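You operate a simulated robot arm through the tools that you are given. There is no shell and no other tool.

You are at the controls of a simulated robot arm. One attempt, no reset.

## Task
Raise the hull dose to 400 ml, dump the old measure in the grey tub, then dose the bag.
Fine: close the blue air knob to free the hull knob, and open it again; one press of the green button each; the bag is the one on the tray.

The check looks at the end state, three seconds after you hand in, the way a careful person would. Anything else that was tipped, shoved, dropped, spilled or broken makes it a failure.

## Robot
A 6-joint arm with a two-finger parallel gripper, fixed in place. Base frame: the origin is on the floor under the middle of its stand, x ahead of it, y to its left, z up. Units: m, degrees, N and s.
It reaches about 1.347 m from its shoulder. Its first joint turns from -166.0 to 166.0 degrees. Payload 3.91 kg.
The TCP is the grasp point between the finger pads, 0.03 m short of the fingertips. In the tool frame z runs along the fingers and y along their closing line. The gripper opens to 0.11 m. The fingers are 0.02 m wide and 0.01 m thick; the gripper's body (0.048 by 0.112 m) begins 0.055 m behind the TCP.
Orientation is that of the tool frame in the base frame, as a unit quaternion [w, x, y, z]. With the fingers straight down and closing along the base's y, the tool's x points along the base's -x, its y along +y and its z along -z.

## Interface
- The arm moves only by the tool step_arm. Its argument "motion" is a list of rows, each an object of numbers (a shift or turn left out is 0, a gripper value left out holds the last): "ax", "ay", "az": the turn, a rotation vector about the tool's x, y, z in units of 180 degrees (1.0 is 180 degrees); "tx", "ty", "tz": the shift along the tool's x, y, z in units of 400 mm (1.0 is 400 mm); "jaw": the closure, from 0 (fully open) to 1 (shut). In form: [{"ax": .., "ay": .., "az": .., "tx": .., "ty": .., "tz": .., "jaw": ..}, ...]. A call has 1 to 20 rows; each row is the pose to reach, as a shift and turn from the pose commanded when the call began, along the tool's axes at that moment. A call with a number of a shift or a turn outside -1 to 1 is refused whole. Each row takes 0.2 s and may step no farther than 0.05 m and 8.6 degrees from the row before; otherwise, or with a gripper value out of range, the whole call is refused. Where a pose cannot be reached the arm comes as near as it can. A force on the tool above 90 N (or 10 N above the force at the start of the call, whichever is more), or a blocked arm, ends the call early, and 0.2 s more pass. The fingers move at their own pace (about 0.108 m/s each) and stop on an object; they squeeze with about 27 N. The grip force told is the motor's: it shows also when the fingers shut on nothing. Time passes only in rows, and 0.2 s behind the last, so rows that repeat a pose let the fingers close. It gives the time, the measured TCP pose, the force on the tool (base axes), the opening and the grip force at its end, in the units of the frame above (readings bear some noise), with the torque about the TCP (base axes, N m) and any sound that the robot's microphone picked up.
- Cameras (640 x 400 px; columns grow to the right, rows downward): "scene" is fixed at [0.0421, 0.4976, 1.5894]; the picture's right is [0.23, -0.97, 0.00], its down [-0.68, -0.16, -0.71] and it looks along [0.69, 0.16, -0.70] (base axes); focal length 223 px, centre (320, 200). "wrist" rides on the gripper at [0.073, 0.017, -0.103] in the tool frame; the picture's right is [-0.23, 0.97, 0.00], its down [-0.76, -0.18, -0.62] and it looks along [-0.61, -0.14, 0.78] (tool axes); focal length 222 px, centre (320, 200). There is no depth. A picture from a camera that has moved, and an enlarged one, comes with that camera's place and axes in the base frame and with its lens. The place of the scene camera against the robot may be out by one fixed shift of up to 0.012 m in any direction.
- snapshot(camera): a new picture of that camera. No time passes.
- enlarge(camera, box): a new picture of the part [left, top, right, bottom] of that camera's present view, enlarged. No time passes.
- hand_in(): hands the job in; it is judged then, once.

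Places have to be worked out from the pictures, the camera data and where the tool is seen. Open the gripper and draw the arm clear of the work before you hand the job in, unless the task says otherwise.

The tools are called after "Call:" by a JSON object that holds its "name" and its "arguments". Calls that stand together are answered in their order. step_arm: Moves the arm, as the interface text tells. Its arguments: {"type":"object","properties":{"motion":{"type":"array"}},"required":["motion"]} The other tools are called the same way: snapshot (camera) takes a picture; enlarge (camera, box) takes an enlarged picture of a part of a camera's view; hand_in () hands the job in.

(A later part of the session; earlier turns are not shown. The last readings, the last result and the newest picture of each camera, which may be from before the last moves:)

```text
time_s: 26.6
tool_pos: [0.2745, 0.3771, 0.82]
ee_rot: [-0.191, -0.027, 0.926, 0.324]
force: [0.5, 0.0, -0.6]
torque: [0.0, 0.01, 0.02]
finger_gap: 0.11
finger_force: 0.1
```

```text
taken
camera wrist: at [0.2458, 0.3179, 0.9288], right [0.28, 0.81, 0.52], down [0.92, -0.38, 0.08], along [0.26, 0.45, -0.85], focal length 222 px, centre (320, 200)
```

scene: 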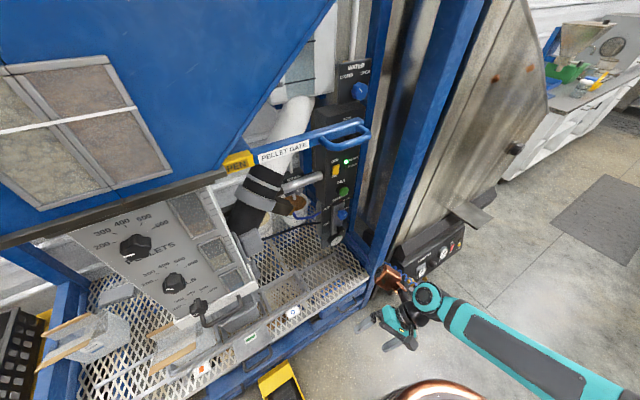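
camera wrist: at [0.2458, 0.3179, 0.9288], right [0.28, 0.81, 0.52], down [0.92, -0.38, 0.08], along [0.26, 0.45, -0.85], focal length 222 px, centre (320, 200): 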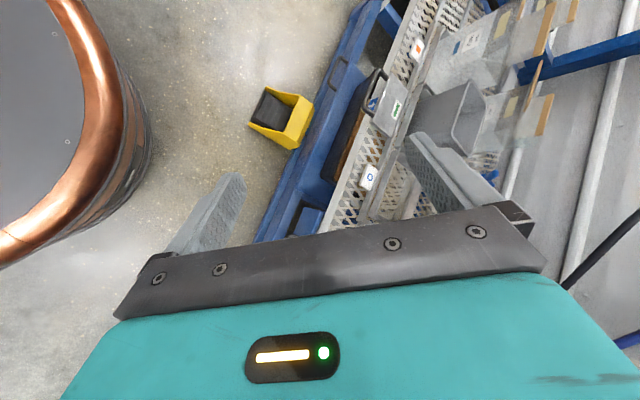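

That fits: the copper box on the gripper (tool offset ≈ (−0.105, 0.053, −0.127)) had hit the blue post at R≈0.2. I now finish the swing with the wrist centre held near R≈0.10, F≈0.42, well away from the post.

Call:
{"name": "step_arm", "arguments": {"motion": [{"ax": -0.0334, "ay": -0.0016, "az": 0.0296, "tx": -0.0061, "ty": 0.0652, "tz": -0.0034}, {"ax": -0.0668, "ay": -0.0031, "az": 0.0591, "tx": -0.0182, "ty": 0.1288, "tz": -0.0137}, {"ax": -0.1001, "ay": -0.0047, "az": 0.0887, "tx": -0.036, "ty": 0.1896, "tz": -0.0306}, {"ax": -0.1335, "ay": -0.0063, "az": 0.1183, "tx": -0.0592, "ty": 0.2464, "tz": -0.0537}, {"ax": -0.1669, "ay": -0.0079, "az": 0.1478, "tx": -0.0872, "ty": 0.2981, "tz": -0.0827}, {"ax": -0.2003, "ay": -0.0094, "az": 0.1774, "tx": -0.1197, "ty": 0.3437, "tz": -0.117}, {"ax": -0.2337, "ay": -0.011, "az": 0.207, "tx": -0.1559, "ty": 0.3821, "tz": -0.1558}, {"ax": -0.267, "ay": -0.0126, "az": 0.2366, "tx": -0.1951, "ty": 0.4129, "tz": -0.1985}, {"ax": -0.3004, "ay": -0.0141, "az": 0.2661, "tx": -0.2366, "ty": 0.4352, "tz": -0.2441}, {"ax": -0.3338, "ay": -0.0157, "az": 0.2957, "tx": -0.2794, "ty": 0.4487, "tz": -0.2918}, {"ax": -0.3672, "ay": -0.0173, "az": 0.3253, "tx": -0.323, "ty": 0.4531, "tz": -0.3407}, {"ax": -0.4006, "ay": -0.0188, "az": 0.3548, "tx": -0.3662, "ty": 0.4484, "tz": -0.3898}, {"ax": -0.4339, "ay": -0.0204, "az": 0.3844, "tx": -0.4083, "ty": 0.4345, "tz": -0.4381}, {"ax": -0.4673, "ay": -0.022, "az": 0.414, "tx": -0.4485, "ty": 0.4118, "tz": -0.4847}, {"ax": -0.5007, "ay": -0.0236, "az": 0.4435, "tx": -0.486, "ty": 0.3808, "tz": -0.5287}]}}

Call:
{"name": "snapshot", "arguments": {"camera": "scene"}}

Call:
{"name": "snapshot", "arguments": {"camera": "wrist"}}

```text
time_s: 29.8
tool_pos: [0.5447, 0.4064, 0.9997]
ee_rot: [-0.272, 0.654, 0.273, 0.652]
force: [-1.0, -0.4, -0.4]
torque: [0.0, 0.02, -0.01]
finger_gap: 0.1103
finger_force: 0.1
```

```text
taken
```

scene: 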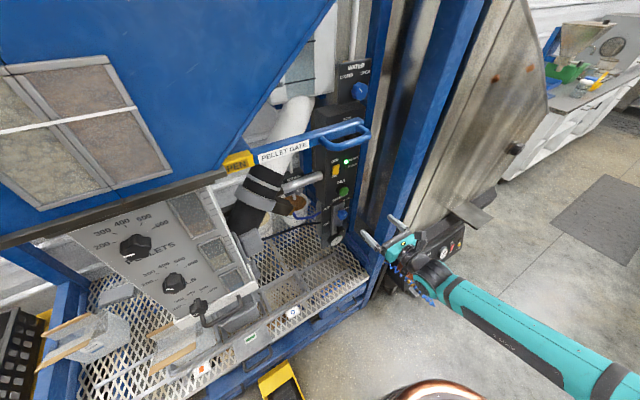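

```text
taken
camera wrist: at [0.4829, 0.3212, 1.0718], right [0.69, -0.68, -0.23], down [-0.57, -0.32, -0.76], along [0.45, 0.65, -0.61], focal length 222 px, centre (320, 200)
```

wrist: 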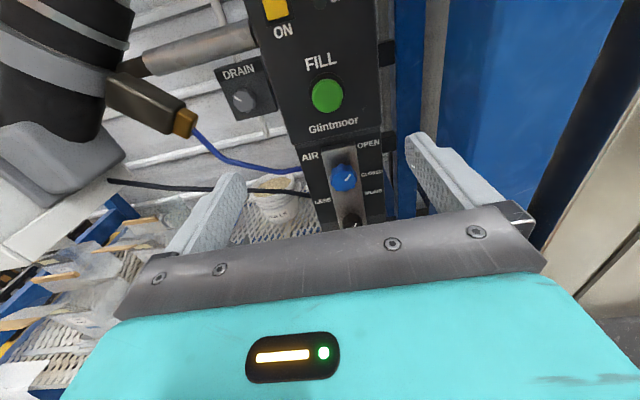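

The pose is reached with no limit: tool level along F, camera on top. I enlarge the air knob and button to measure them.

Call:
{"name": "enlarge", "arguments": {"camera": "wrist", "box": [280, 60, 420, 240]}}

Call:
{"name": "enlarge", "arguments": {"camera": "wrist", "box": [300, 130, 400, 230]}}

```text
2.22 times, centred on (350, 150) of wrist
camera zoom: at [0.4829, 0.3212, 1.0718], right [0.69, -0.68, -0.23], down [-0.57, -0.32, -0.76], along [0.45, 0.65, -0.61], focal length 494 px, centre (253, 311)
```

zoom: 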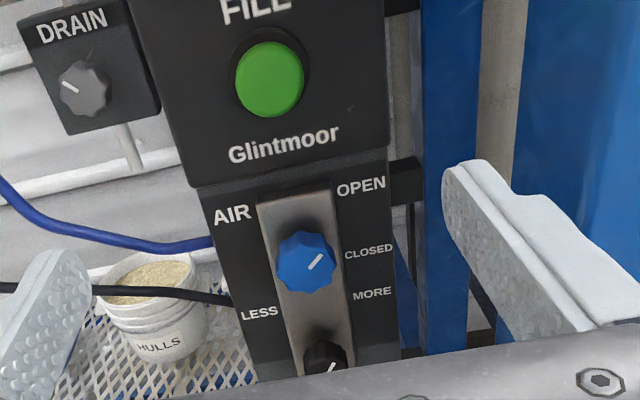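

```text
4.00 times, centred on (350, 180) of wrist
camera zoom: at [0.4829, 0.3212, 1.0718], right [0.69, -0.68, -0.23], down [-0.57, -0.32, -0.76], along [0.45, 0.65, -0.61], focal length 888 px, centre (200, 280)
```

zoom: 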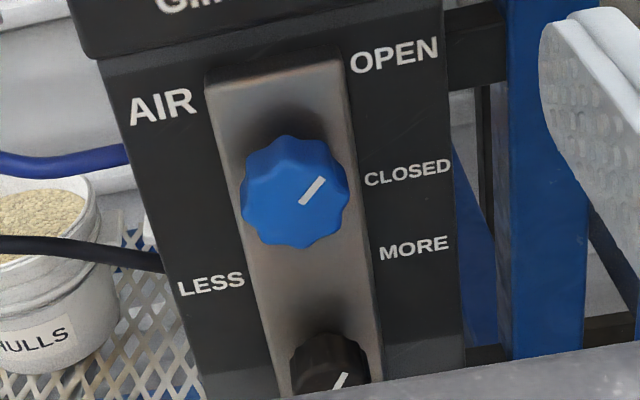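

Cross-checked from three views: air knob face centre at F≈0.883, R≈0.1047, z≈0.8625, diameter ≈45 mm, pointer at OPEN (upper right), CLOSED at 3 o'clock, so closing is clockwise. I lower to knob height with a 12° roll to keep the copper box off the post.

Call:
{"name": "step_arm", "arguments": {"motion": [{"tx": -0.086, "ty": 0.0043, "tz": 0.03, "az": 0.0167}, {"tx": -0.172, "ty": 0.0086, "tz": 0.06, "az": 0.0333}, {"tx": -0.258, "ty": 0.013, "tz": 0.09, "az": 0.05}, {"tx": -0.343, "ty": 0.0173, "tz": 0.125, "az": 0.0667}, {"tx": -0.343, "ty": 0.0173, "tz": 0.125, "az": 0.0667}]}}

Call:
{"name": "snapshot", "arguments": {"camera": "wrist"}}

Call:
{"name": "enlarge", "arguments": {"camera": "scene", "box": [310, 170, 450, 300]}}

```text
time_s: 31.0
tool_pos: [0.5965, 0.42, 0.8669]
ee_rot: [-0.343, 0.678, 0.209, 0.616]
force: [-0.5, 0.6, -0.6]
torque: [-0.01, -0.03, 0.0]
finger_gap: 0.1101
finger_force: 0.1
out of reach, approached as far as the arm can: row 1, 2, 3, 4, 5
```

```text
taken
camera wrist: at [0.5473, 0.3245, 0.9342], right [0.65, -0.63, -0.42], down [-0.67, -0.22, -0.7], along [0.35, 0.75, -0.57], focal length 222 px, centre (320, 200)
```

wrist: 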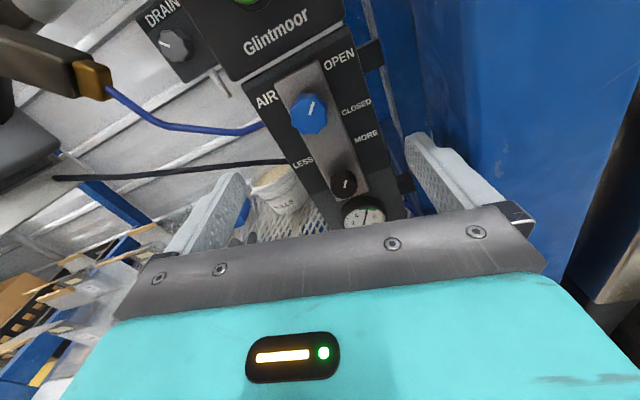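

```text
3.08 times, centred on (380, 235) of scene
camera zoom: at [0.0421, 0.4976, 1.5894], right [0.23, -0.97, 0.0], down [-0.68, -0.16, -0.71], along [0.69, 0.16, -0.7], focal length 686 px, centre (135, 92)
```

zoom: 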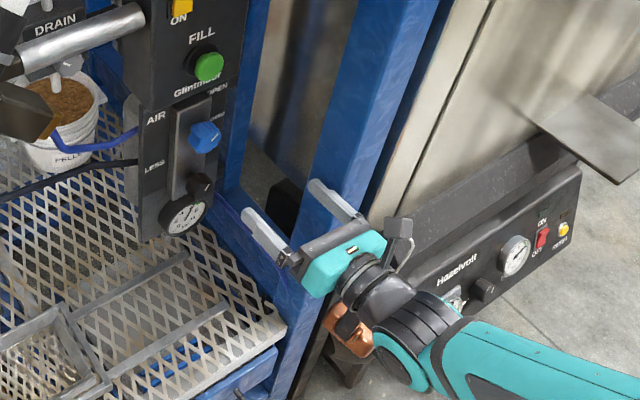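

Still limited: going lower pushes forearm roll past its other limit. A better configuration is to pass straight through the forearm axis (wrist bent upward without rolling the forearm), so I unwind back toward tool-down on the left side first.

Call:
{"name": "step_arm", "arguments": {"motion": [{"ax": 0.0319, "ay": -0.0037, "az": -0.0321, "tx": 0.0352, "ty": -0.0798, "tz": -0.0022}, {"ax": 0.0637, "ay": -0.0073, "az": -0.0643, "tx": 0.0642, "ty": -0.1577, "tz": -0.0107}, {"ax": 0.0956, "ay": -0.011, "az": -0.0964, "tx": 0.0875, "ty": -0.2323, "tz": -0.0252}, {"ax": 0.1275, "ay": -0.0147, "az": -0.1286, "tx": 0.1055, "ty": -0.3025, "tz": -0.0455}, {"ax": 0.1594, "ay": -0.0184, "az": -0.1607, "tx": 0.1187, "ty": -0.3674, "tz": -0.071}, {"ax": 0.1912, "ay": -0.022, "az": -0.1928, "tx": 0.1278, "ty": -0.4259, "tz": -0.1013}, {"ax": 0.2231, "ay": -0.0257, "az": -0.225, "tx": 0.1336, "ty": -0.4772, "tz": -0.1358}, {"ax": 0.255, "ay": -0.0294, "az": -0.2571, "tx": 0.1368, "ty": -0.5207, "tz": -0.1736}, {"ax": 0.2868, "ay": -0.033, "az": -0.2893, "tx": 0.1383, "ty": -0.5557, "tz": -0.2141}, {"ax": 0.3187, "ay": -0.0367, "az": -0.3214, "tx": 0.1389, "ty": -0.582, "tz": -0.2564}, {"ax": 0.3506, "ay": -0.0404, "az": -0.3535, "tx": 0.1397, "ty": -0.5995, "tz": -0.2996}, {"ax": 0.3824, "ay": -0.044, "az": -0.3857, "tx": 0.1415, "ty": -0.608, "tz": -0.3428}]}}

Call:
{"name": "snapshot", "arguments": {"camera": "scene"}}

```text
time_s: 33.6
tool_pos: [0.3389, 0.4851, 0.972]
ee_rot: [-0.235, 0.196, 0.845, 0.439]
force: [0.8, 0.1, -0.8]
torque: [-0.03, 0.02, 0.0]
finger_gap: 0.11
finger_force: 0.0
```

```text
taken
```

scene: 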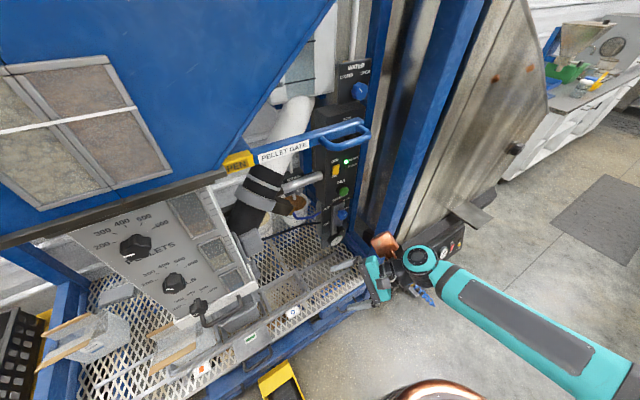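

On track (no limits hit). I complete the unwinding to the tool-down pose at about F=0.60, R=0.03, z=0.90.

Call:
{"name": "step_arm", "arguments": {"motion": [{"ax": 0.0319, "ay": -0.0032, "az": -0.0324, "tx": -0.0084, "ty": -0.0327, "tz": 0.0123}, {"ax": 0.0637, "ay": -0.0063, "az": -0.0649, "tx": -0.0229, "ty": -0.0635, "tz": 0.0183}, {"ax": 0.0956, "ay": -0.0095, "az": -0.0973, "tx": -0.0433, "ty": -0.0913, "tz": 0.0182}, {"ax": 0.1275, "ay": -0.0126, "az": -0.1297, "tx": -0.0691, "ty": -0.1147, "tz": 0.0125}, {"ax": 0.1594, "ay": -0.0158, "az": -0.1622, "tx": -0.0998, "ty": -0.1327, "tz": 0.0014}, {"ax": 0.1912, "ay": -0.019, "az": -0.1946, "tx": -0.1347, "ty": -0.1445, "tz": -0.0145}, {"ax": 0.2231, "ay": -0.0221, "az": -0.227, "tx": -0.1731, "ty": -0.149, "tz": -0.0344}, {"ax": 0.255, "ay": -0.0253, "az": -0.2594, "tx": -0.2141, "ty": -0.1457, "tz": -0.0577}, {"ax": 0.2868, "ay": -0.0284, "az": -0.2919, "tx": -0.257, "ty": -0.1339, "tz": -0.0837}, {"ax": 0.3187, "ay": -0.0316, "az": -0.3243, "tx": -0.3009, "ty": -0.1135, "tz": -0.1114}, {"ax": 0.3506, "ay": -0.0348, "az": -0.3567, "tx": -0.3447, "ty": -0.084, "tz": -0.14}]}}

Call:
{"name": "snapshot", "arguments": {"camera": "scene"}}

```text
time_s: 36.0
tool_pos: [0.447, 0.4016, 0.8999]
ee_rot: [0.0, -0.383, 0.924, 0.0]
force: [-1.0, 0.4, -0.8]
torque: [0.03, 0.0, -0.03]
finger_gap: 0.1099
finger_force: 0.1
```

```text
taken
```

scene: 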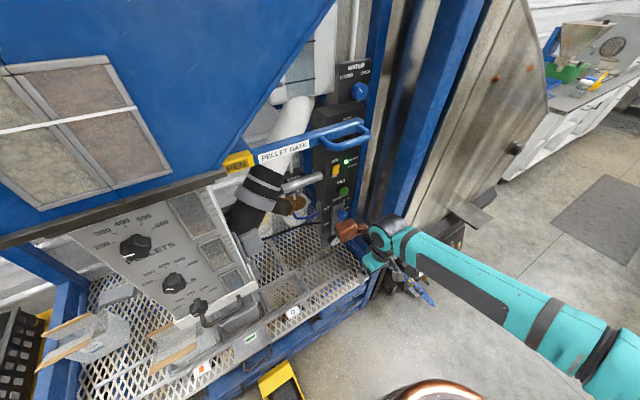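

Tool is exactly down with yaw 45°. Now I tilt straight up in the forearm's own plane (90° about tool y) while moving forward 0.1 m, so the wrist passes through alignment instead of rolling the forearm.

Call:
{"name": "step_arm", "arguments": {"motion": [{"ay": -0.0455, "tx": -0.0227}, {"ay": -0.0909, "tx": -0.0455}, {"ay": -0.1364, "tx": -0.0682}, {"ay": -0.1818, "tx": -0.0909}, {"ay": -0.2273, "tx": -0.1136}, {"ay": -0.2727, "tx": -0.1364}, {"ay": -0.3182, "tx": -0.1591}, {"ay": -0.3636, "tx": -0.1818}, {"ay": -0.4091, "tx": -0.2045}, {"ay": -0.4545, "tx": -0.2273}, {"ay": -0.5, "tx": -0.25}]}}

Call:
{"name": "snapshot", "arguments": {"camera": "scene"}}

Call:
{"name": "snapshot", "arguments": {"camera": "wrist"}}

```text
time_s: 38.4
tool_pos: [0.5149, 0.4726, 0.9002]
ee_rot: [0.654, -0.27, 0.653, 0.272]
force: [0.6, 0.6, 1.0]
torque: [0.02, 0.04, 0.01]
finger_gap: 0.1103
finger_force: 0.0
out of reach, approached as far as the arm can: row 8
```

```text
taken
```

scene: 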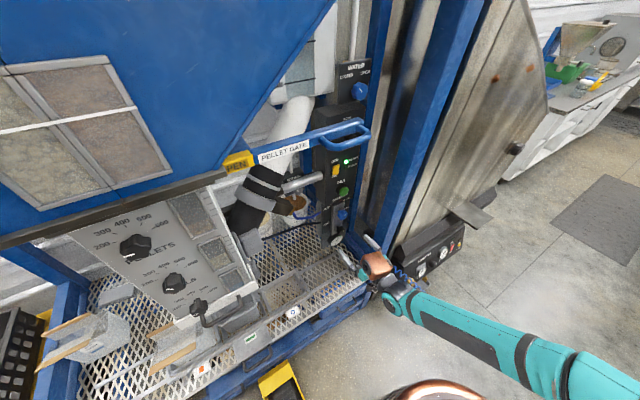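

```text
taken
camera wrist: at [0.4308, 0.4117, 0.8264], right [-0.69, 0.69, 0.23], down [-0.32, -0.57, 0.76], along [0.65, 0.45, 0.61], focal length 222 px, centre (320, 200)
```

wrist: 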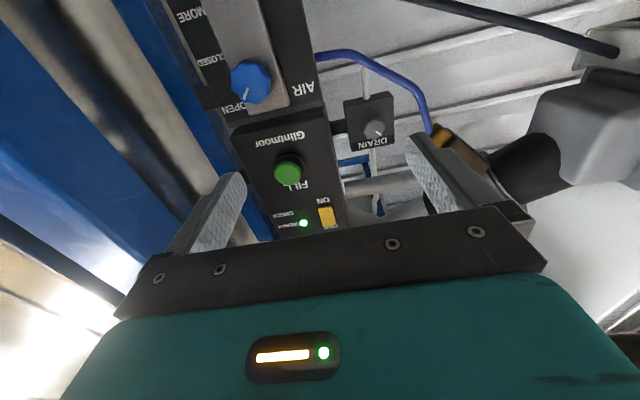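

That worked: the arm now holds the level pose with camera below and free joints. I move in front of the air knob (R=0.105, z=0.8625), pre-roll −25°, narrow the jaws to about 70 mm, and advance to a standoff at F≈0.80.

Call:
{"name": "step_arm", "arguments": {"motion": [{"tx": 0.0235, "ty": -0.0468, "az": -0.035, "jaw": 0.36}, {"tx": 0.047, "ty": -0.0935, "az": -0.07, "jaw": 0.36}, {"tx": 0.0705, "ty": -0.1403, "az": -0.105, "jaw": 0.36}, {"tx": 0.0942, "ty": -0.187, "az": -0.139, "jaw": 0.36}, {"tx": 0.0942, "ty": -0.187, "tz": 0.085, "az": -0.139, "jaw": 0.36}, {"tx": 0.0942, "ty": -0.187, "tz": 0.17, "az": -0.139, "jaw": 0.36}, {"tx": 0.0942, "ty": -0.187, "tz": 0.254, "az": -0.139, "jaw": 0.36}]}}

Call:
{"name": "snapshot", "arguments": {"camera": "wrist"}}

Call:
{"name": "enlarge", "arguments": {"camera": "scene", "box": [300, 150, 460, 310]}}

```text
time_s: 40.0
tool_pos: [0.6434, 0.4929, 0.8615]
ee_rot: [0.697, -0.404, 0.58, 0.123]
force: [-0.6, -0.6, 0.2]
torque: [-0.03, 0.02, 0.01]
finger_gap: 0.0707
finger_force: 0.1
```

```text
taken
camera wrist: at [0.579, 0.4097, 0.7887], right [-0.69, 0.69, -0.2], down [-0.55, -0.33, 0.77], along [0.46, 0.64, 0.61], focal length 222 px, centre (320, 200)
```

wrist: 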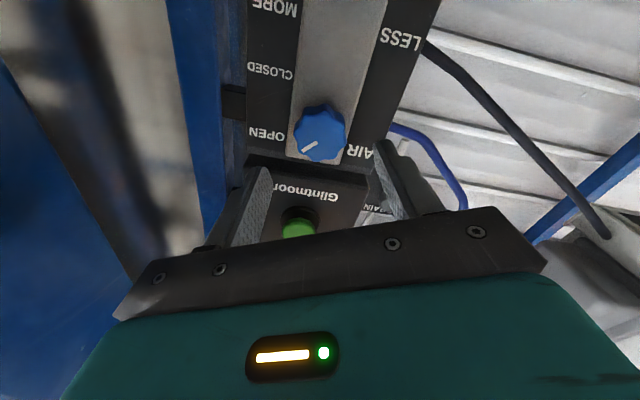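

```text
2.50 times, centred on (380, 230) of scene
camera zoom: at [0.0421, 0.4976, 1.5894], right [0.23, -0.97, 0.0], down [-0.68, -0.16, -0.71], along [0.69, 0.16, -0.7], focal length 557 px, centre (170, 125)
```

zoom: 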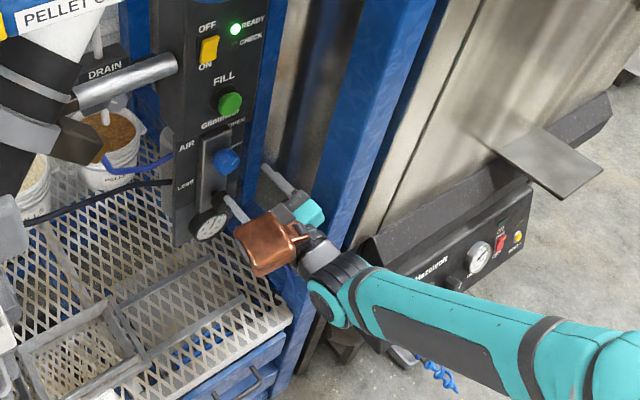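

Pose reached cleanly (F=0.8035, R=0.1064, z=0.8615). I zoom on the knob to verify centring before closing in.

Call:
{"name": "enlarge", "arguments": {"camera": "wrist", "box": [230, 60, 410, 260]}}

```text
2.00 times, centred on (320, 160) of wrist
camera zoom: at [0.579, 0.4097, 0.7887], right [-0.69, 0.69, -0.2], down [-0.55, -0.33, 0.77], along [0.46, 0.64, 0.61], focal length 444 px, centre (320, 280)
```

zoom: 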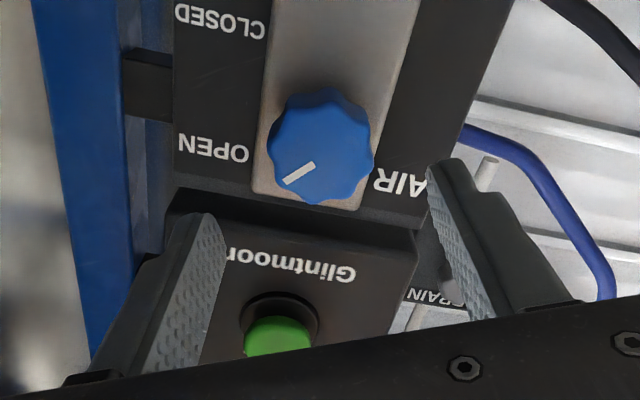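

Knob centre measures R≈0.1056, z≈0.8635, pointer about 41–45° right of vertical; the label layout suggests a 90° quarter turn to CLOSED. I pre-roll to −55° total and advance so the tips overlap the knob by ~19 mm.

Call:
{"name": "step_arm", "arguments": {"motion": [{"az": -0.042, "tx": -0.0042, "jaw": 0.36}, {"az": -0.084, "tx": -0.0042, "jaw": 0.36}, {"az": -0.126, "tx": -0.0042, "jaw": 0.36}, {"az": -0.1667, "tx": -0.0042, "jaw": 0.36}, {"az": -0.1667, "tx": -0.0042, "tz": 0.06, "jaw": 0.36}, {"az": -0.1667, "tx": -0.0042, "tz": 0.11, "jaw": 0.36}, {"az": -0.1667, "tx": -0.0042, "tz": 0.145, "jaw": 0.36}, {"az": -0.1667, "tx": -0.0042, "tz": 0.171, "jaw": 0.36}]}}

Call:
{"name": "snapshot", "arguments": {"camera": "wrist"}}

Call:
{"name": "enlarge", "arguments": {"camera": "scene", "box": [310, 150, 430, 270]}}

```text
time_s: 41.8
tool_pos: [0.6888, 0.54, 0.8639]
ee_rot: [0.705, -0.54, 0.456, -0.061]
force: [0.1, 0.0, 0.1]
torque: [-0.02, 0.02, 0.0]
finger_gap: 0.0705
finger_force: 0.2
```

```text
taken
camera wrist: at [0.6498, 0.4325, 0.8087], right [-0.53, 0.53, -0.67], down [-0.81, -0.07, 0.58], along [0.26, 0.85, 0.46], focal length 222 px, centre (320, 200)
```

wrist: 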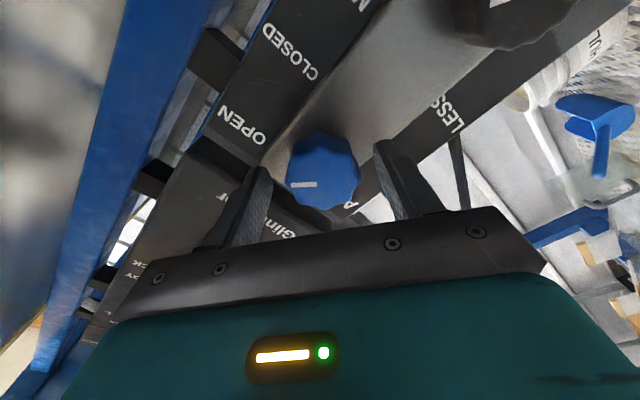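

```text
3.33 times, centred on (370, 210) of scene
camera zoom: at [0.0421, 0.4976, 1.5894], right [0.23, -0.97, 0.0], down [-0.68, -0.16, -0.71], along [0.69, 0.16, -0.7], focal length 743 px, centre (153, 167)
```

zoom: 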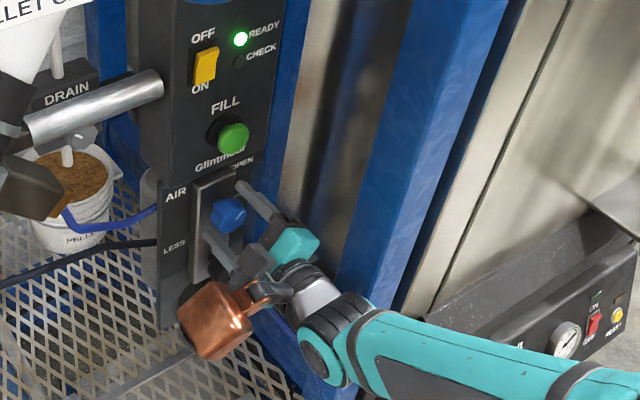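

No contact, fingers straddle the knob well centred. I close the jaws on it.

Call:
{"name": "step_arm", "arguments": {"motion": [{"jaw": 1.0}, {"jaw": 1.0}, {"jaw": 1.0}]}}

Call:
{"name": "enlarge", "arguments": {"camera": "wrist", "box": [210, 80, 450, 240]}}

```text
time_s: 42.6
tool_pos: [0.6871, 0.5406, 0.8626]
ee_rot: [0.704, -0.542, 0.455, -0.06]
force: [-10.0, 4.7, -19.4]
torque: [-0.01, 0.06, 0.18]
finger_gap: 0.0452
finger_force: 45.3
```

```text
2.50 times, centred on (330, 160) of wrist
camera zoom: at [0.649, 0.4332, 0.8075], right [-0.53, 0.53, -0.67], down [-0.81, -0.07, 0.58], along [0.26, 0.85, 0.46], focal length 555 px, centre (295, 300)
```

zoom: 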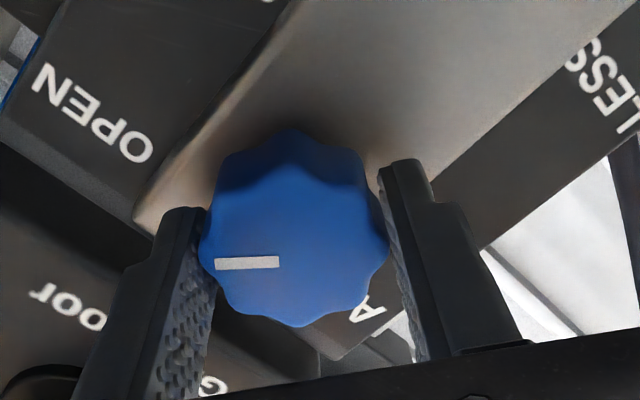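

The knob is held (gap 45.2 mm) with a ~22 N side load from a 2 mm off-centre; I shift 2 mm to relieve it and turn clockwise ~49° as a first part.

Call:
{"name": "step_arm", "arguments": {"motion": [{"ty": 0.005, "jaw": 1.0}, {"ty": 0.005, "az": 0.045, "jaw": 1.0}, {"ty": 0.005, "az": 0.09, "jaw": 1.0}, {"ty": 0.005, "az": 0.135, "jaw": 1.0}, {"ty": 0.005, "az": 0.18, "jaw": 1.0}, {"ty": 0.005, "az": 0.225, "jaw": 1.0}, {"ty": 0.005, "az": 0.27, "jaw": 1.0}]}}

Call:
{"name": "snapshot", "arguments": {"camera": "wrist"}}

Call:
{"name": "enlarge", "arguments": {"camera": "scene", "box": [310, 150, 430, 270]}}

```text
time_s: 44.2
tool_pos: [0.6883, 0.54, 0.8628]
ee_rot: [0.668, -0.304, 0.637, 0.234]
force: [8.6, -3.1, 14.9]
torque: [-0.33, 0.33, 0.14]
finger_gap: 0.0447
finger_force: 45.6
```

```text
taken
camera wrist: at [0.6083, 0.4744, 0.789], right [-0.7, 0.7, 0.12], down [-0.38, -0.51, 0.77], along [0.61, 0.5, 0.62], focal length 222 px, centre (320, 200)
```

wrist: 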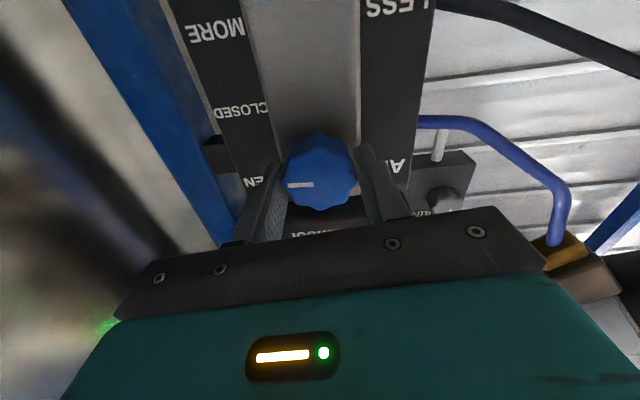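

```text
3.33 times, centred on (370, 210) of scene
camera zoom: at [0.0421, 0.4976, 1.5894], right [0.23, -0.97, 0.0], down [-0.68, -0.16, -0.71], along [0.69, 0.16, -0.7], focal length 743 px, centre (153, 167)
```

zoom: 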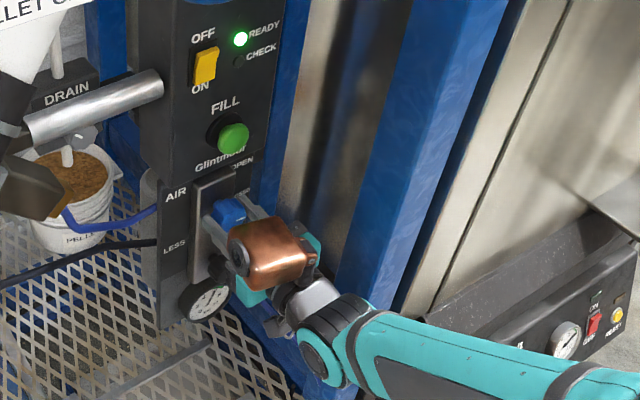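

The knob follows the gripper (pointer moved with it, now about 90°). I turn another ~41° clockwise toward CLOSED.

Call:
{"name": "step_arm", "arguments": {"motion": [{"az": 0.045, "jaw": 1.0}, {"az": 0.09, "jaw": 1.0}, {"az": 0.135, "jaw": 1.0}, {"az": 0.18, "jaw": 1.0}, {"az": 0.228, "jaw": 1.0}, {"az": 0.228, "jaw": 1.0}]}}

Call:
{"name": "snapshot", "arguments": {"camera": "wrist"}}

Call:
{"name": "enlarge", "arguments": {"camera": "scene", "box": [310, 150, 430, 270]}}

```text
time_s: 45.6
tool_pos: [0.6882, 0.5398, 0.8622]
ee_rot: [0.544, -0.062, 0.704, 0.453]
force: [22.0, 0.1, 26.7]
torque: [-0.02, -0.59, -0.15]
finger_gap: 0.0454
finger_force: 45.2
```

```text
taken
camera wrist: at [0.5756, 0.5065, 0.8121], right [-0.47, 0.47, 0.74], down [-0.03, -0.85, 0.52], along [0.88, 0.22, 0.42], focal length 222 px, centre (320, 200)
```

wrist: 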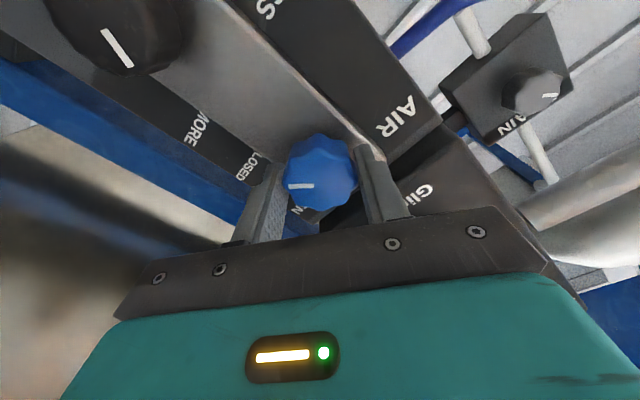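

```text
3.33 times, centred on (370, 210) of scene
camera zoom: at [0.0421, 0.4976, 1.5894], right [0.23, -0.97, 0.0], down [-0.68, -0.16, -0.71], along [0.69, 0.16, -0.7], focal length 743 px, centre (153, 167)
```

zoom: 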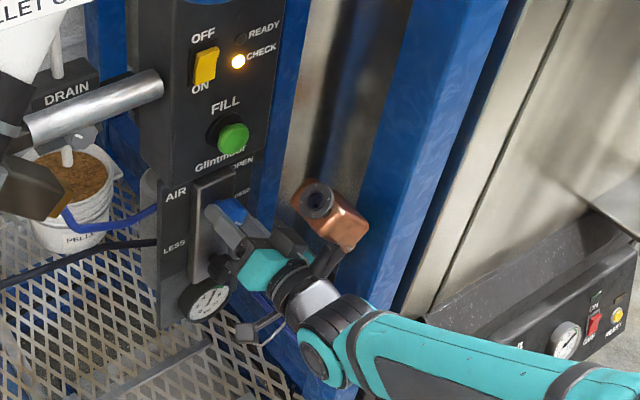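

READY went off and CHECK (amber) came on, so the air is closed; pointer turned a full ~90°. I release and withdraw 0.1 m straight back.

Call:
{"name": "step_arm", "arguments": {"motion": [{"jaw": 0.36}, {"jaw": 0.36}, {"jaw": 0.36, "tz": -0.06}, {"jaw": 0.36, "tz": -0.13}, {"jaw": 0.36, "tz": -0.2}, {"jaw": 0.36, "tz": -0.25}]}}

Call:
{"name": "snapshot", "arguments": {"camera": "wrist"}}

Call:
{"name": "enlarge", "arguments": {"camera": "scene", "box": [310, 150, 400, 260]}}

```text
time_s: 47.0
tool_pos: [0.6187, 0.4681, 0.8613]
ee_rot: [0.543, -0.063, 0.704, 0.453]
force: [-0.1, 0.7, 0.5]
torque: [0.03, 0.01, -0.02]
finger_gap: 0.0705
finger_force: 0.0
```

```text
taken
camera wrist: at [0.5058, 0.4347, 0.8109], right [-0.47, 0.47, 0.74], down [-0.03, -0.85, 0.52], along [0.88, 0.23, 0.42], focal length 222 px, centre (320, 200)
```

wrist: 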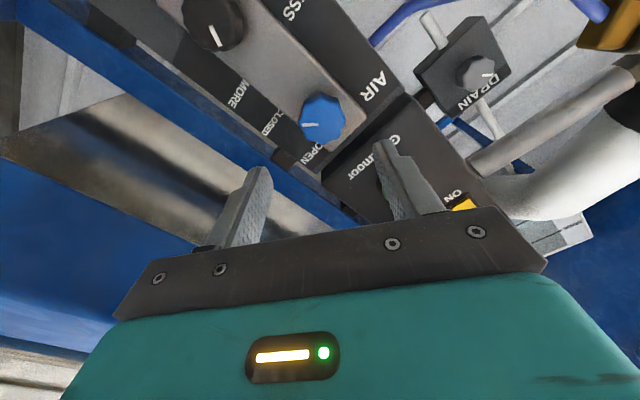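

```text
3.64 times, centred on (355, 205) of scene
camera zoom: at [0.0421, 0.4976, 1.5894], right [0.23, -0.97, 0.0], down [-0.68, -0.16, -0.71], along [0.69, 0.16, -0.7], focal length 811 px, centre (193, 182)
```

zoom: 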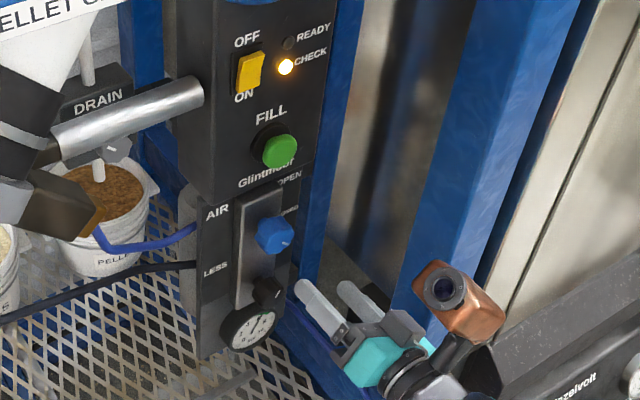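

Pointer now sits at CLOSED (lower right) and the knob is free of the gripper. I retreat, undo the roll and rise toward the hull knob height, moving left in front of the machine.

Call:
{"name": "step_arm", "arguments": {"motion": [{"tx": -0.0301, "ty": 0.0883, "tz": -0.0472, "az": -0.0214, "jaw": 0.36}, {"tx": -0.0601, "ty": 0.1767, "tz": -0.0944, "az": -0.0429, "jaw": 0.36}, {"tx": -0.0902, "ty": 0.265, "tz": -0.1417, "az": -0.0643, "jaw": 0.36}, {"tx": -0.1203, "ty": 0.3533, "tz": -0.1889, "az": -0.0858, "jaw": 0.36}, {"tx": -0.1503, "ty": 0.4417, "tz": -0.2361, "az": -0.1072, "jaw": 0.36}, {"tx": -0.1804, "ty": 0.53, "tz": -0.2833, "az": -0.1287, "jaw": 0.36}, {"tx": -0.2105, "ty": 0.6183, "tz": -0.3306, "az": -0.1501, "jaw": 0.36}, {"tx": -0.2405, "ty": 0.7067, "tz": -0.3778, "az": -0.1716, "jaw": 0.36}, {"tx": -0.2706, "ty": 0.795, "tz": -0.425, "az": -0.193, "jaw": 0.36}]}}

Call:
{"name": "snapshot", "arguments": {"camera": "scene"}}

Call:
{"name": "snapshot", "arguments": {"camera": "wrist"}}

```text
time_s: 49.0
tool_pos: [0.3553, 0.4928, 1.1313]
ee_rot: [0.653, -0.27, 0.654, 0.27]
force: [0.0, 1.2, 0.2]
torque: [0.06, -0.05, 0.01]
finger_gap: 0.0705
finger_force: 0.1
```

```text
taken
```

scene: 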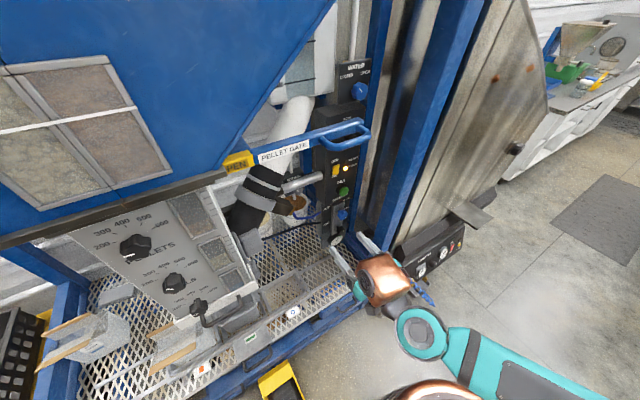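

```text
taken
camera wrist: at [0.2693, 0.4327, 1.0587], right [-0.69, 0.69, 0.23], down [-0.32, -0.57, 0.76], along [0.65, 0.45, 0.61], focal length 222 px, centre (320, 200)
```

wrist: 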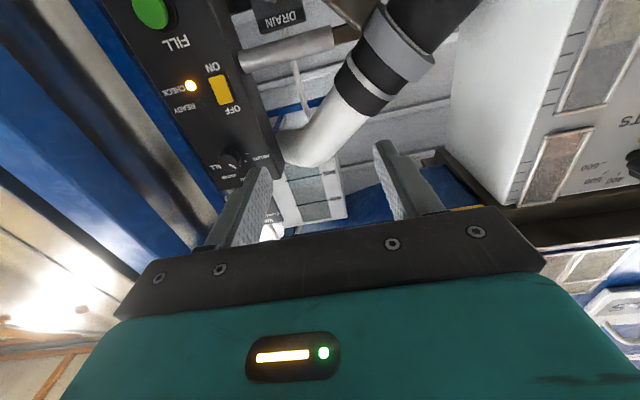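

Clear of everything; I slide left 0.38 m to stand in front of the HULLS knob at F≈0.60.

Call:
{"name": "step_arm", "arguments": {"motion": [{"ty": 0.1193, "jaw": 0.36}, {"ty": 0.2386, "jaw": 0.36}, {"ty": 0.3579, "jaw": 0.36}, {"ty": 0.4773, "jaw": 0.36}, {"ty": 0.5966, "jaw": 0.36}, {"ty": 0.7159, "jaw": 0.36}, {"ty": 0.8352, "jaw": 0.36}, {"ty": 0.9545, "jaw": 0.36}]}}

Call:
{"name": "snapshot", "arguments": {"camera": "scene"}}

Call:
{"name": "snapshot", "arguments": {"camera": "wrist"}}

```text
time_s: 50.8
tool_pos: [0.086, 0.7601, 1.132]
ee_rot: [0.654, -0.269, 0.654, 0.27]
force: [0.0, -0.4, 0.4]
torque: [-0.06, 0.06, 0.01]
finger_gap: 0.0704
finger_force: 0.0
```

```text
taken
```

scene: 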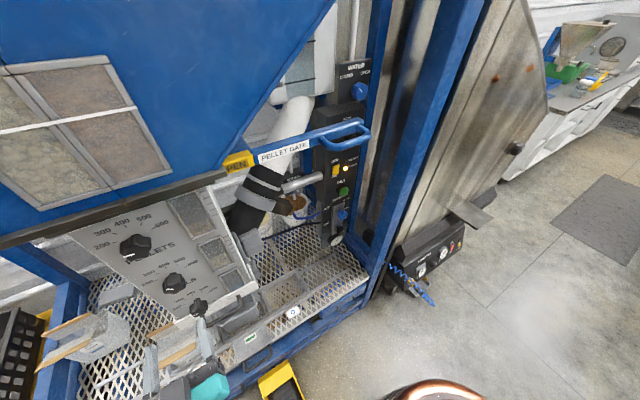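

```text
taken
camera wrist: at [0.0002, 0.7001, 1.0596], right [-0.69, 0.69, 0.23], down [-0.32, -0.57, 0.76], along [0.65, 0.45, 0.61], focal length 222 px, centre (320, 200)
```

wrist: 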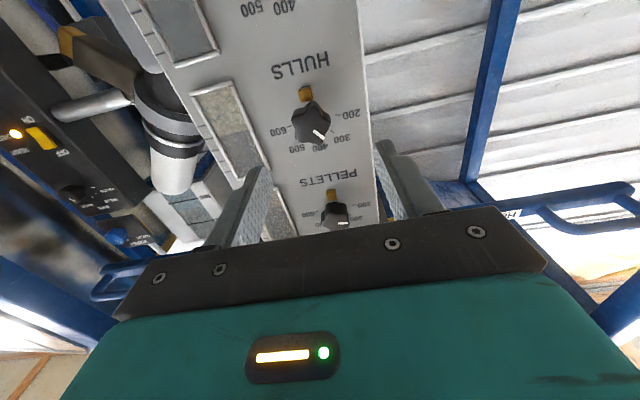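

I zoom on the HULLS knob to measure it and read its pointer.

Call:
{"name": "enlarge", "arguments": {"camera": "wrist", "box": [250, 60, 390, 170]}}

Call:
{"name": "enlarge", "arguments": {"camera": "wrist", "box": [180, 0, 400, 240]}}

Call:
{"name": "enlarge", "arguments": {"camera": "scene", "box": [110, 230, 250, 350]}}

```text
3.64 times, centred on (320, 115) of wrist
camera zoom: at [0.0002, 0.7001, 1.0596], right [-0.69, 0.69, 0.23], down [-0.32, -0.57, 0.76], along [0.65, 0.45, 0.61], focal length 808 px, centre (320, 509)
```

zoom: 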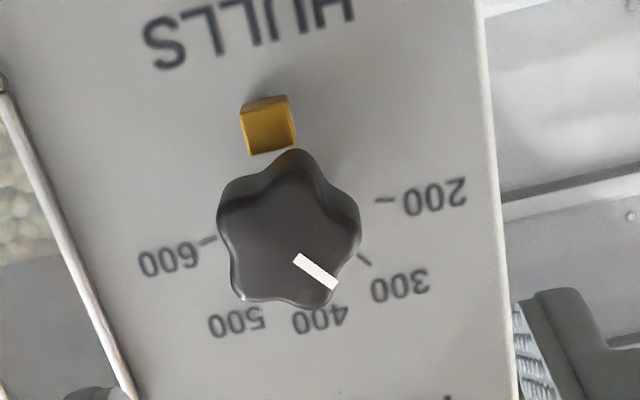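

```text
1.67 times, centred on (290, 120) of wrist
camera zoom: at [0.0002, 0.7001, 1.0596], right [-0.69, 0.69, 0.23], down [-0.32, -0.57, 0.76], along [0.65, 0.45, 0.61], focal length 370 px, centre (370, 333)
```

zoom: 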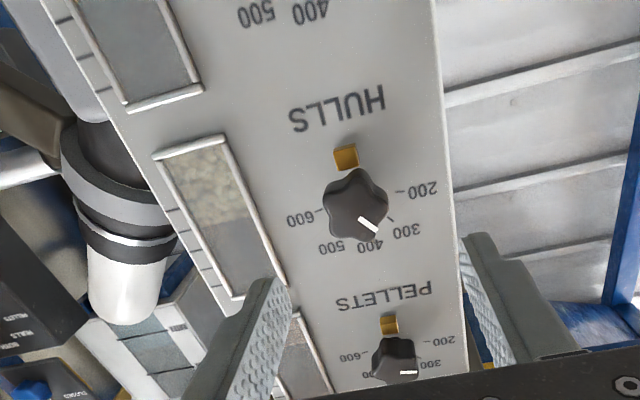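

```text
3.33 times, centred on (180, 290) of scene
camera zoom: at [0.0421, 0.4976, 1.5894], right [0.23, -0.97, 0.0], down [-0.68, -0.16, -0.71], along [0.69, 0.16, -0.7], focal length 743 px, centre (787, -100)
```

zoom: 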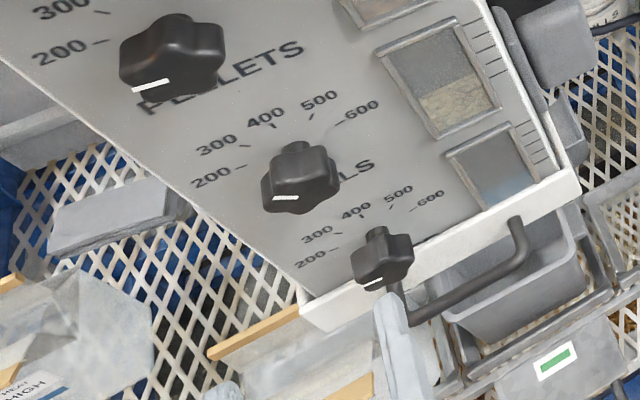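

Fit: HULLS knob axis at R≈−0.465, z≈1.139, face F≈0.716, panel F≈0.749; scale is 40° per 100 ml with 400 straight up, pointer now at 300. I align with a −22° pre-roll and advance until the tips overlap the knob by ~23 mm.

Call:
{"name": "step_arm", "arguments": {"motion": [{"tx": -0.006, "ty": -0.01, "az": -0.0407, "jaw": 0.36}, {"tx": -0.012, "ty": -0.02, "az": -0.0813, "jaw": 0.36}, {"tx": -0.0175, "ty": -0.029, "az": -0.122, "jaw": 0.36}, {"tx": -0.0175, "ty": -0.029, "tz": 0.08, "az": -0.122, "jaw": 0.36}, {"tx": -0.0175, "ty": -0.029, "tz": 0.16, "az": -0.122, "jaw": 0.36}, {"tx": -0.0175, "ty": -0.029, "tz": 0.22, "az": -0.122, "jaw": 0.36}, {"tx": -0.0175, "ty": -0.029, "tz": 0.2775, "az": -0.122, "jaw": 0.36}]}}

Call:
{"name": "snapshot", "arguments": {"camera": "wrist"}}

Call:
{"name": "enlarge", "arguments": {"camera": "scene", "box": [110, 230, 250, 350]}}

```text
time_s: 52.4
tool_pos: [0.1732, 0.8315, 1.1383]
ee_rot: [0.693, -0.39, 0.59, 0.141]
force: [-0.4, -0.5, 0.1]
torque: [0.0, 0.0, 0.02]
finger_gap: 0.0705
finger_force: 0.0
```

```text
taken
camera wrist: at [0.1073, 0.7513, 1.0647], right [-0.7, 0.7, -0.15], down [-0.53, -0.36, 0.77], along [0.49, 0.62, 0.62], focal length 222 px, centre (320, 200)
```

wrist: 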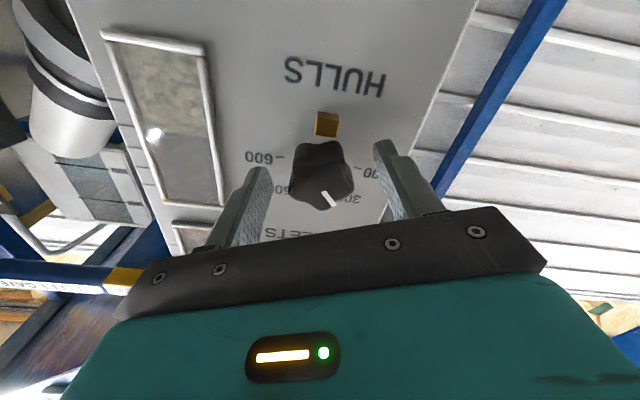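

```text
3.33 times, centred on (180, 290) of scene
camera zoom: at [0.0421, 0.4976, 1.5894], right [0.23, -0.97, 0.0], down [-0.68, -0.16, -0.71], along [0.69, 0.16, -0.7], focal length 743 px, centre (787, -100)
```

zoom: 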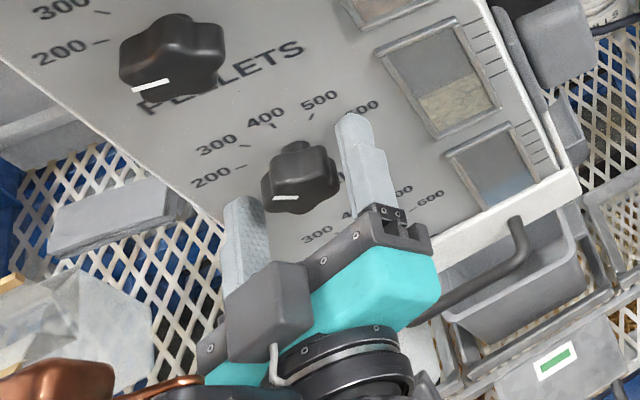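

Fingers straddle the knob with no contact. I zoom to confirm centring and orientation.

Call:
{"name": "enlarge", "arguments": {"camera": "wrist", "box": [230, 100, 430, 240]}}

```text
2.86 times, centred on (330, 170) of wrist
camera zoom: at [0.1073, 0.7513, 1.0647], right [-0.7, 0.7, -0.15], down [-0.53, -0.36, 0.77], along [0.49, 0.62, 0.62], focal length 635 px, centre (291, 286)
```

zoom: 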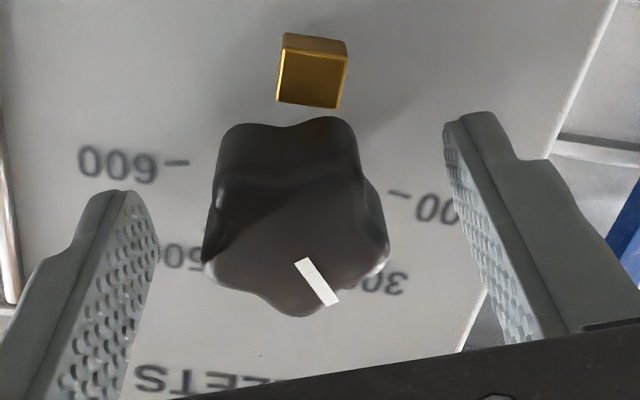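

Well centred. I close the jaws on the HULLS knob.

Call:
{"name": "step_arm", "arguments": {"motion": [{"jaw": 1.0}, {"jaw": 1.0}, {"jaw": 1.0}]}}

Call:
{"name": "enlarge", "arguments": {"camera": "wrist", "box": [230, 100, 430, 240]}}

```text
time_s: 53.2
tool_pos: [0.1727, 0.8321, 1.1384]
ee_rot: [0.693, -0.389, 0.59, 0.14]
force: [0.0, 3.1, 1.4]
torque: [-0.15, 0.14, 0.53]
finger_gap: 0.0415
finger_force: 45.2
```

```text
2.86 times, centred on (330, 170) of wrist
camera zoom: at [0.1074, 0.7516, 1.0642], right [-0.7, 0.7, -0.15], down [-0.53, -0.35, 0.77], along [0.49, 0.62, 0.62], focal length 635 px, centre (291, 286)
```

zoom: 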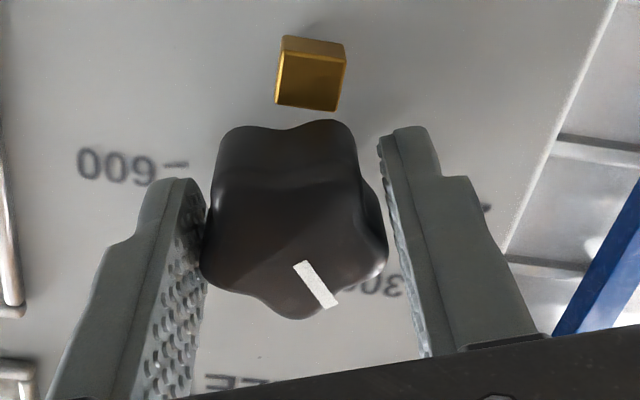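

Grip is balanced (41.5 mm gap, small forces). I turn clockwise 20° first and check that the knob follows.

Call:
{"name": "step_arm", "arguments": {"motion": [{"az": 0.037, "jaw": 1.0}, {"az": 0.074, "jaw": 1.0}, {"az": 0.111, "jaw": 1.0}]}}

Call:
{"name": "enlarge", "arguments": {"camera": "wrist", "box": [230, 100, 430, 240]}}

```text
time_s: 54.0
tool_pos: [0.1743, 0.8323, 1.1381]
ee_rot: [0.657, -0.282, 0.649, 0.26]
force: [1.0, 3.8, -2.1]
torque: [0.29, -0.32, 0.64]
finger_gap: 0.0417
finger_force: 44.8
```

```text
2.86 times, centred on (330, 170) of wrist
camera zoom: at [0.089, 0.7699, 1.0648], right [-0.69, 0.69, 0.19], down [-0.33, -0.55, 0.77], along [0.64, 0.47, 0.61], focal length 635 px, centre (291, 286)
```

zoom: 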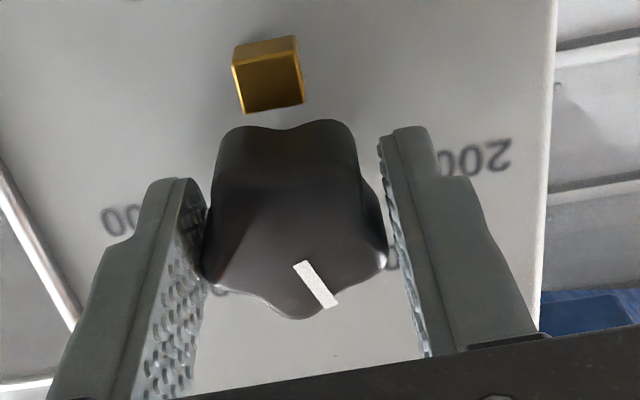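

The knob turns freely with the gripper. I turn a further ~21° to bring the pointer to 400 (straight up).

Call:
{"name": "step_arm", "arguments": {"motion": [{"az": 0.039, "jaw": 1.0}, {"az": 0.078, "jaw": 1.0}, {"az": 0.1167, "jaw": 1.0}, {"az": 0.1167, "jaw": 1.0}]}}

Call:
{"name": "enlarge", "arguments": {"camera": "wrist", "box": [230, 100, 430, 240]}}

Call:
{"name": "enlarge", "arguments": {"camera": "scene", "box": [110, 230, 250, 350]}}

```text
time_s: 55.0
tool_pos: [0.1733, 0.8328, 1.138]
ee_rot: [0.599, -0.158, 0.689, 0.376]
force: [1.5, -3.1, -7.0]
torque: [-0.42, 0.44, 0.44]
finger_gap: 0.0414
finger_force: 45.1
```

```text
2.86 times, centred on (330, 170) of wrist
camera zoom: at [0.0712, 0.7879, 1.0748], right [-0.6, 0.6, 0.53], down [-0.15, -0.73, 0.66], along [0.79, 0.32, 0.53], focal length 635 px, centre (291, 286)
```

zoom: 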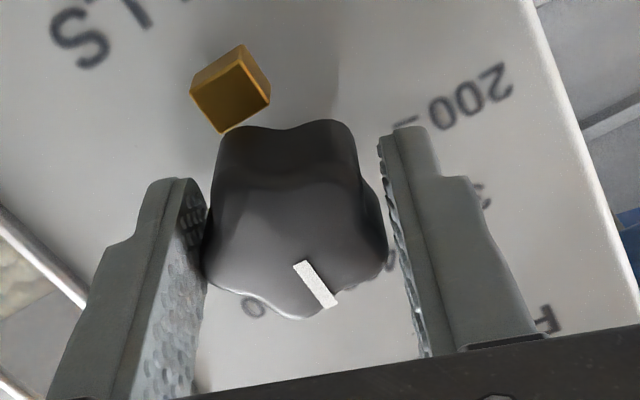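

```text
3.33 times, centred on (180, 290) of scene
camera zoom: at [0.0421, 0.4976, 1.5894], right [0.23, -0.97, 0.0], down [-0.68, -0.16, -0.71], along [0.69, 0.16, -0.7], focal length 743 px, centre (787, -100)
```

zoom: 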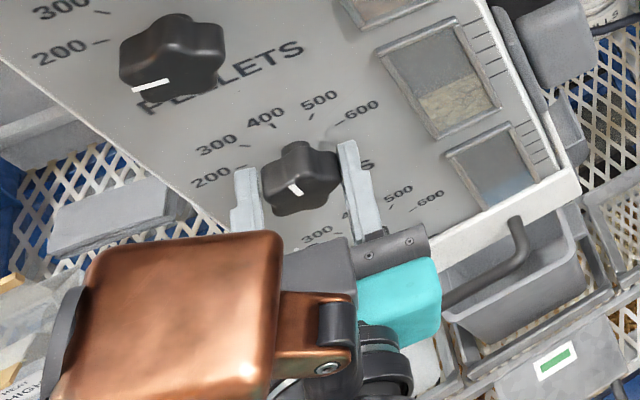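

Turned 41° in total. I release, back away 0.1 m and level the roll to read the pointer squarely.

Call:
{"name": "step_arm", "arguments": {"motion": [{"jaw": 0.36}, {"jaw": 0.36}, {"jaw": 0.36, "tz": -0.05}, {"jaw": 0.36, "tz": -0.12}, {"jaw": 0.36, "tz": -0.19, "az": -0.036}, {"jaw": 0.36, "tz": -0.27, "az": -0.072}, {"jaw": 0.36, "tz": -0.27, "az": -0.107}]}}

Call:
{"name": "snapshot", "arguments": {"camera": "wrist"}}

Call:
{"name": "enlarge", "arguments": {"camera": "wrist", "box": [250, 60, 390, 170]}}

Call:
{"name": "enlarge", "arguments": {"camera": "scene", "box": [110, 220, 230, 340]}}

```text
time_s: 56.6
tool_pos: [0.0965, 0.7563, 1.139]
ee_rot: [0.654, -0.273, 0.652, 0.269]
force: [-0.7, -0.2, 0.5]
torque: [0.02, 0.01, 0.02]
finger_gap: 0.0701
finger_force: 0.1
```

```text
taken
camera wrist: at [0.0111, 0.6944, 1.0659], right [-0.69, 0.69, 0.22], down [-0.32, -0.56, 0.76], along [0.65, 0.45, 0.61], focal length 222 px, centre (320, 200)
```

wrist: 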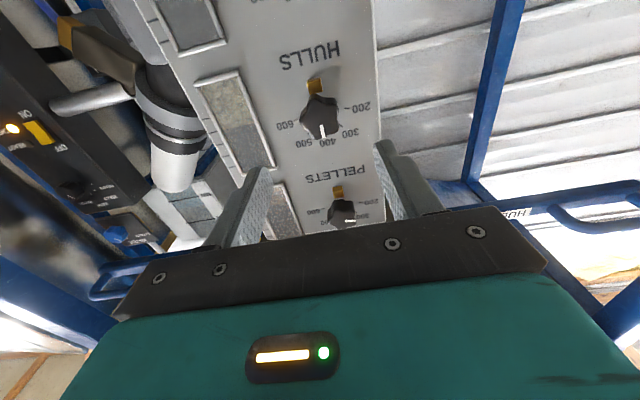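

```text
3.64 times, centred on (320, 115) of wrist
camera zoom: at [0.0111, 0.6944, 1.0659], right [-0.69, 0.69, 0.22], down [-0.32, -0.56, 0.76], along [0.65, 0.45, 0.61], focal length 808 px, centre (320, 509)
```

zoom: 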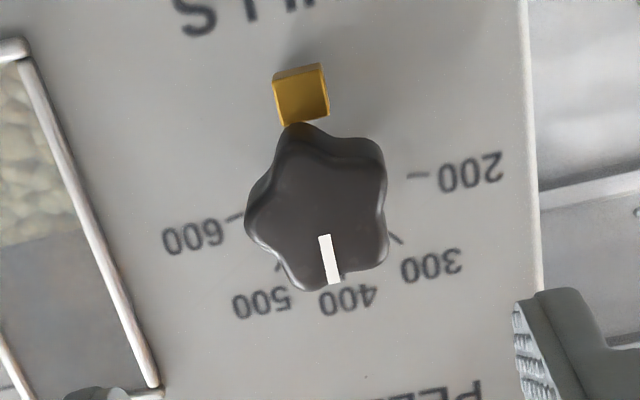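

```text
3.33 times, centred on (170, 280) of scene
camera zoom: at [0.0421, 0.4976, 1.5894], right [0.23, -0.97, 0.0], down [-0.68, -0.16, -0.71], along [0.69, 0.16, -0.7], focal length 743 px, centre (820, -67)
```

zoom: 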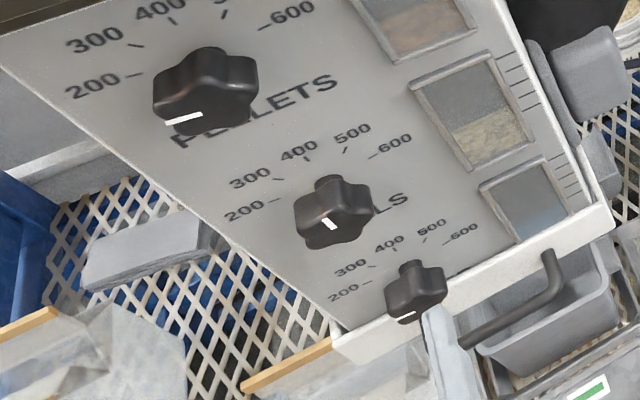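

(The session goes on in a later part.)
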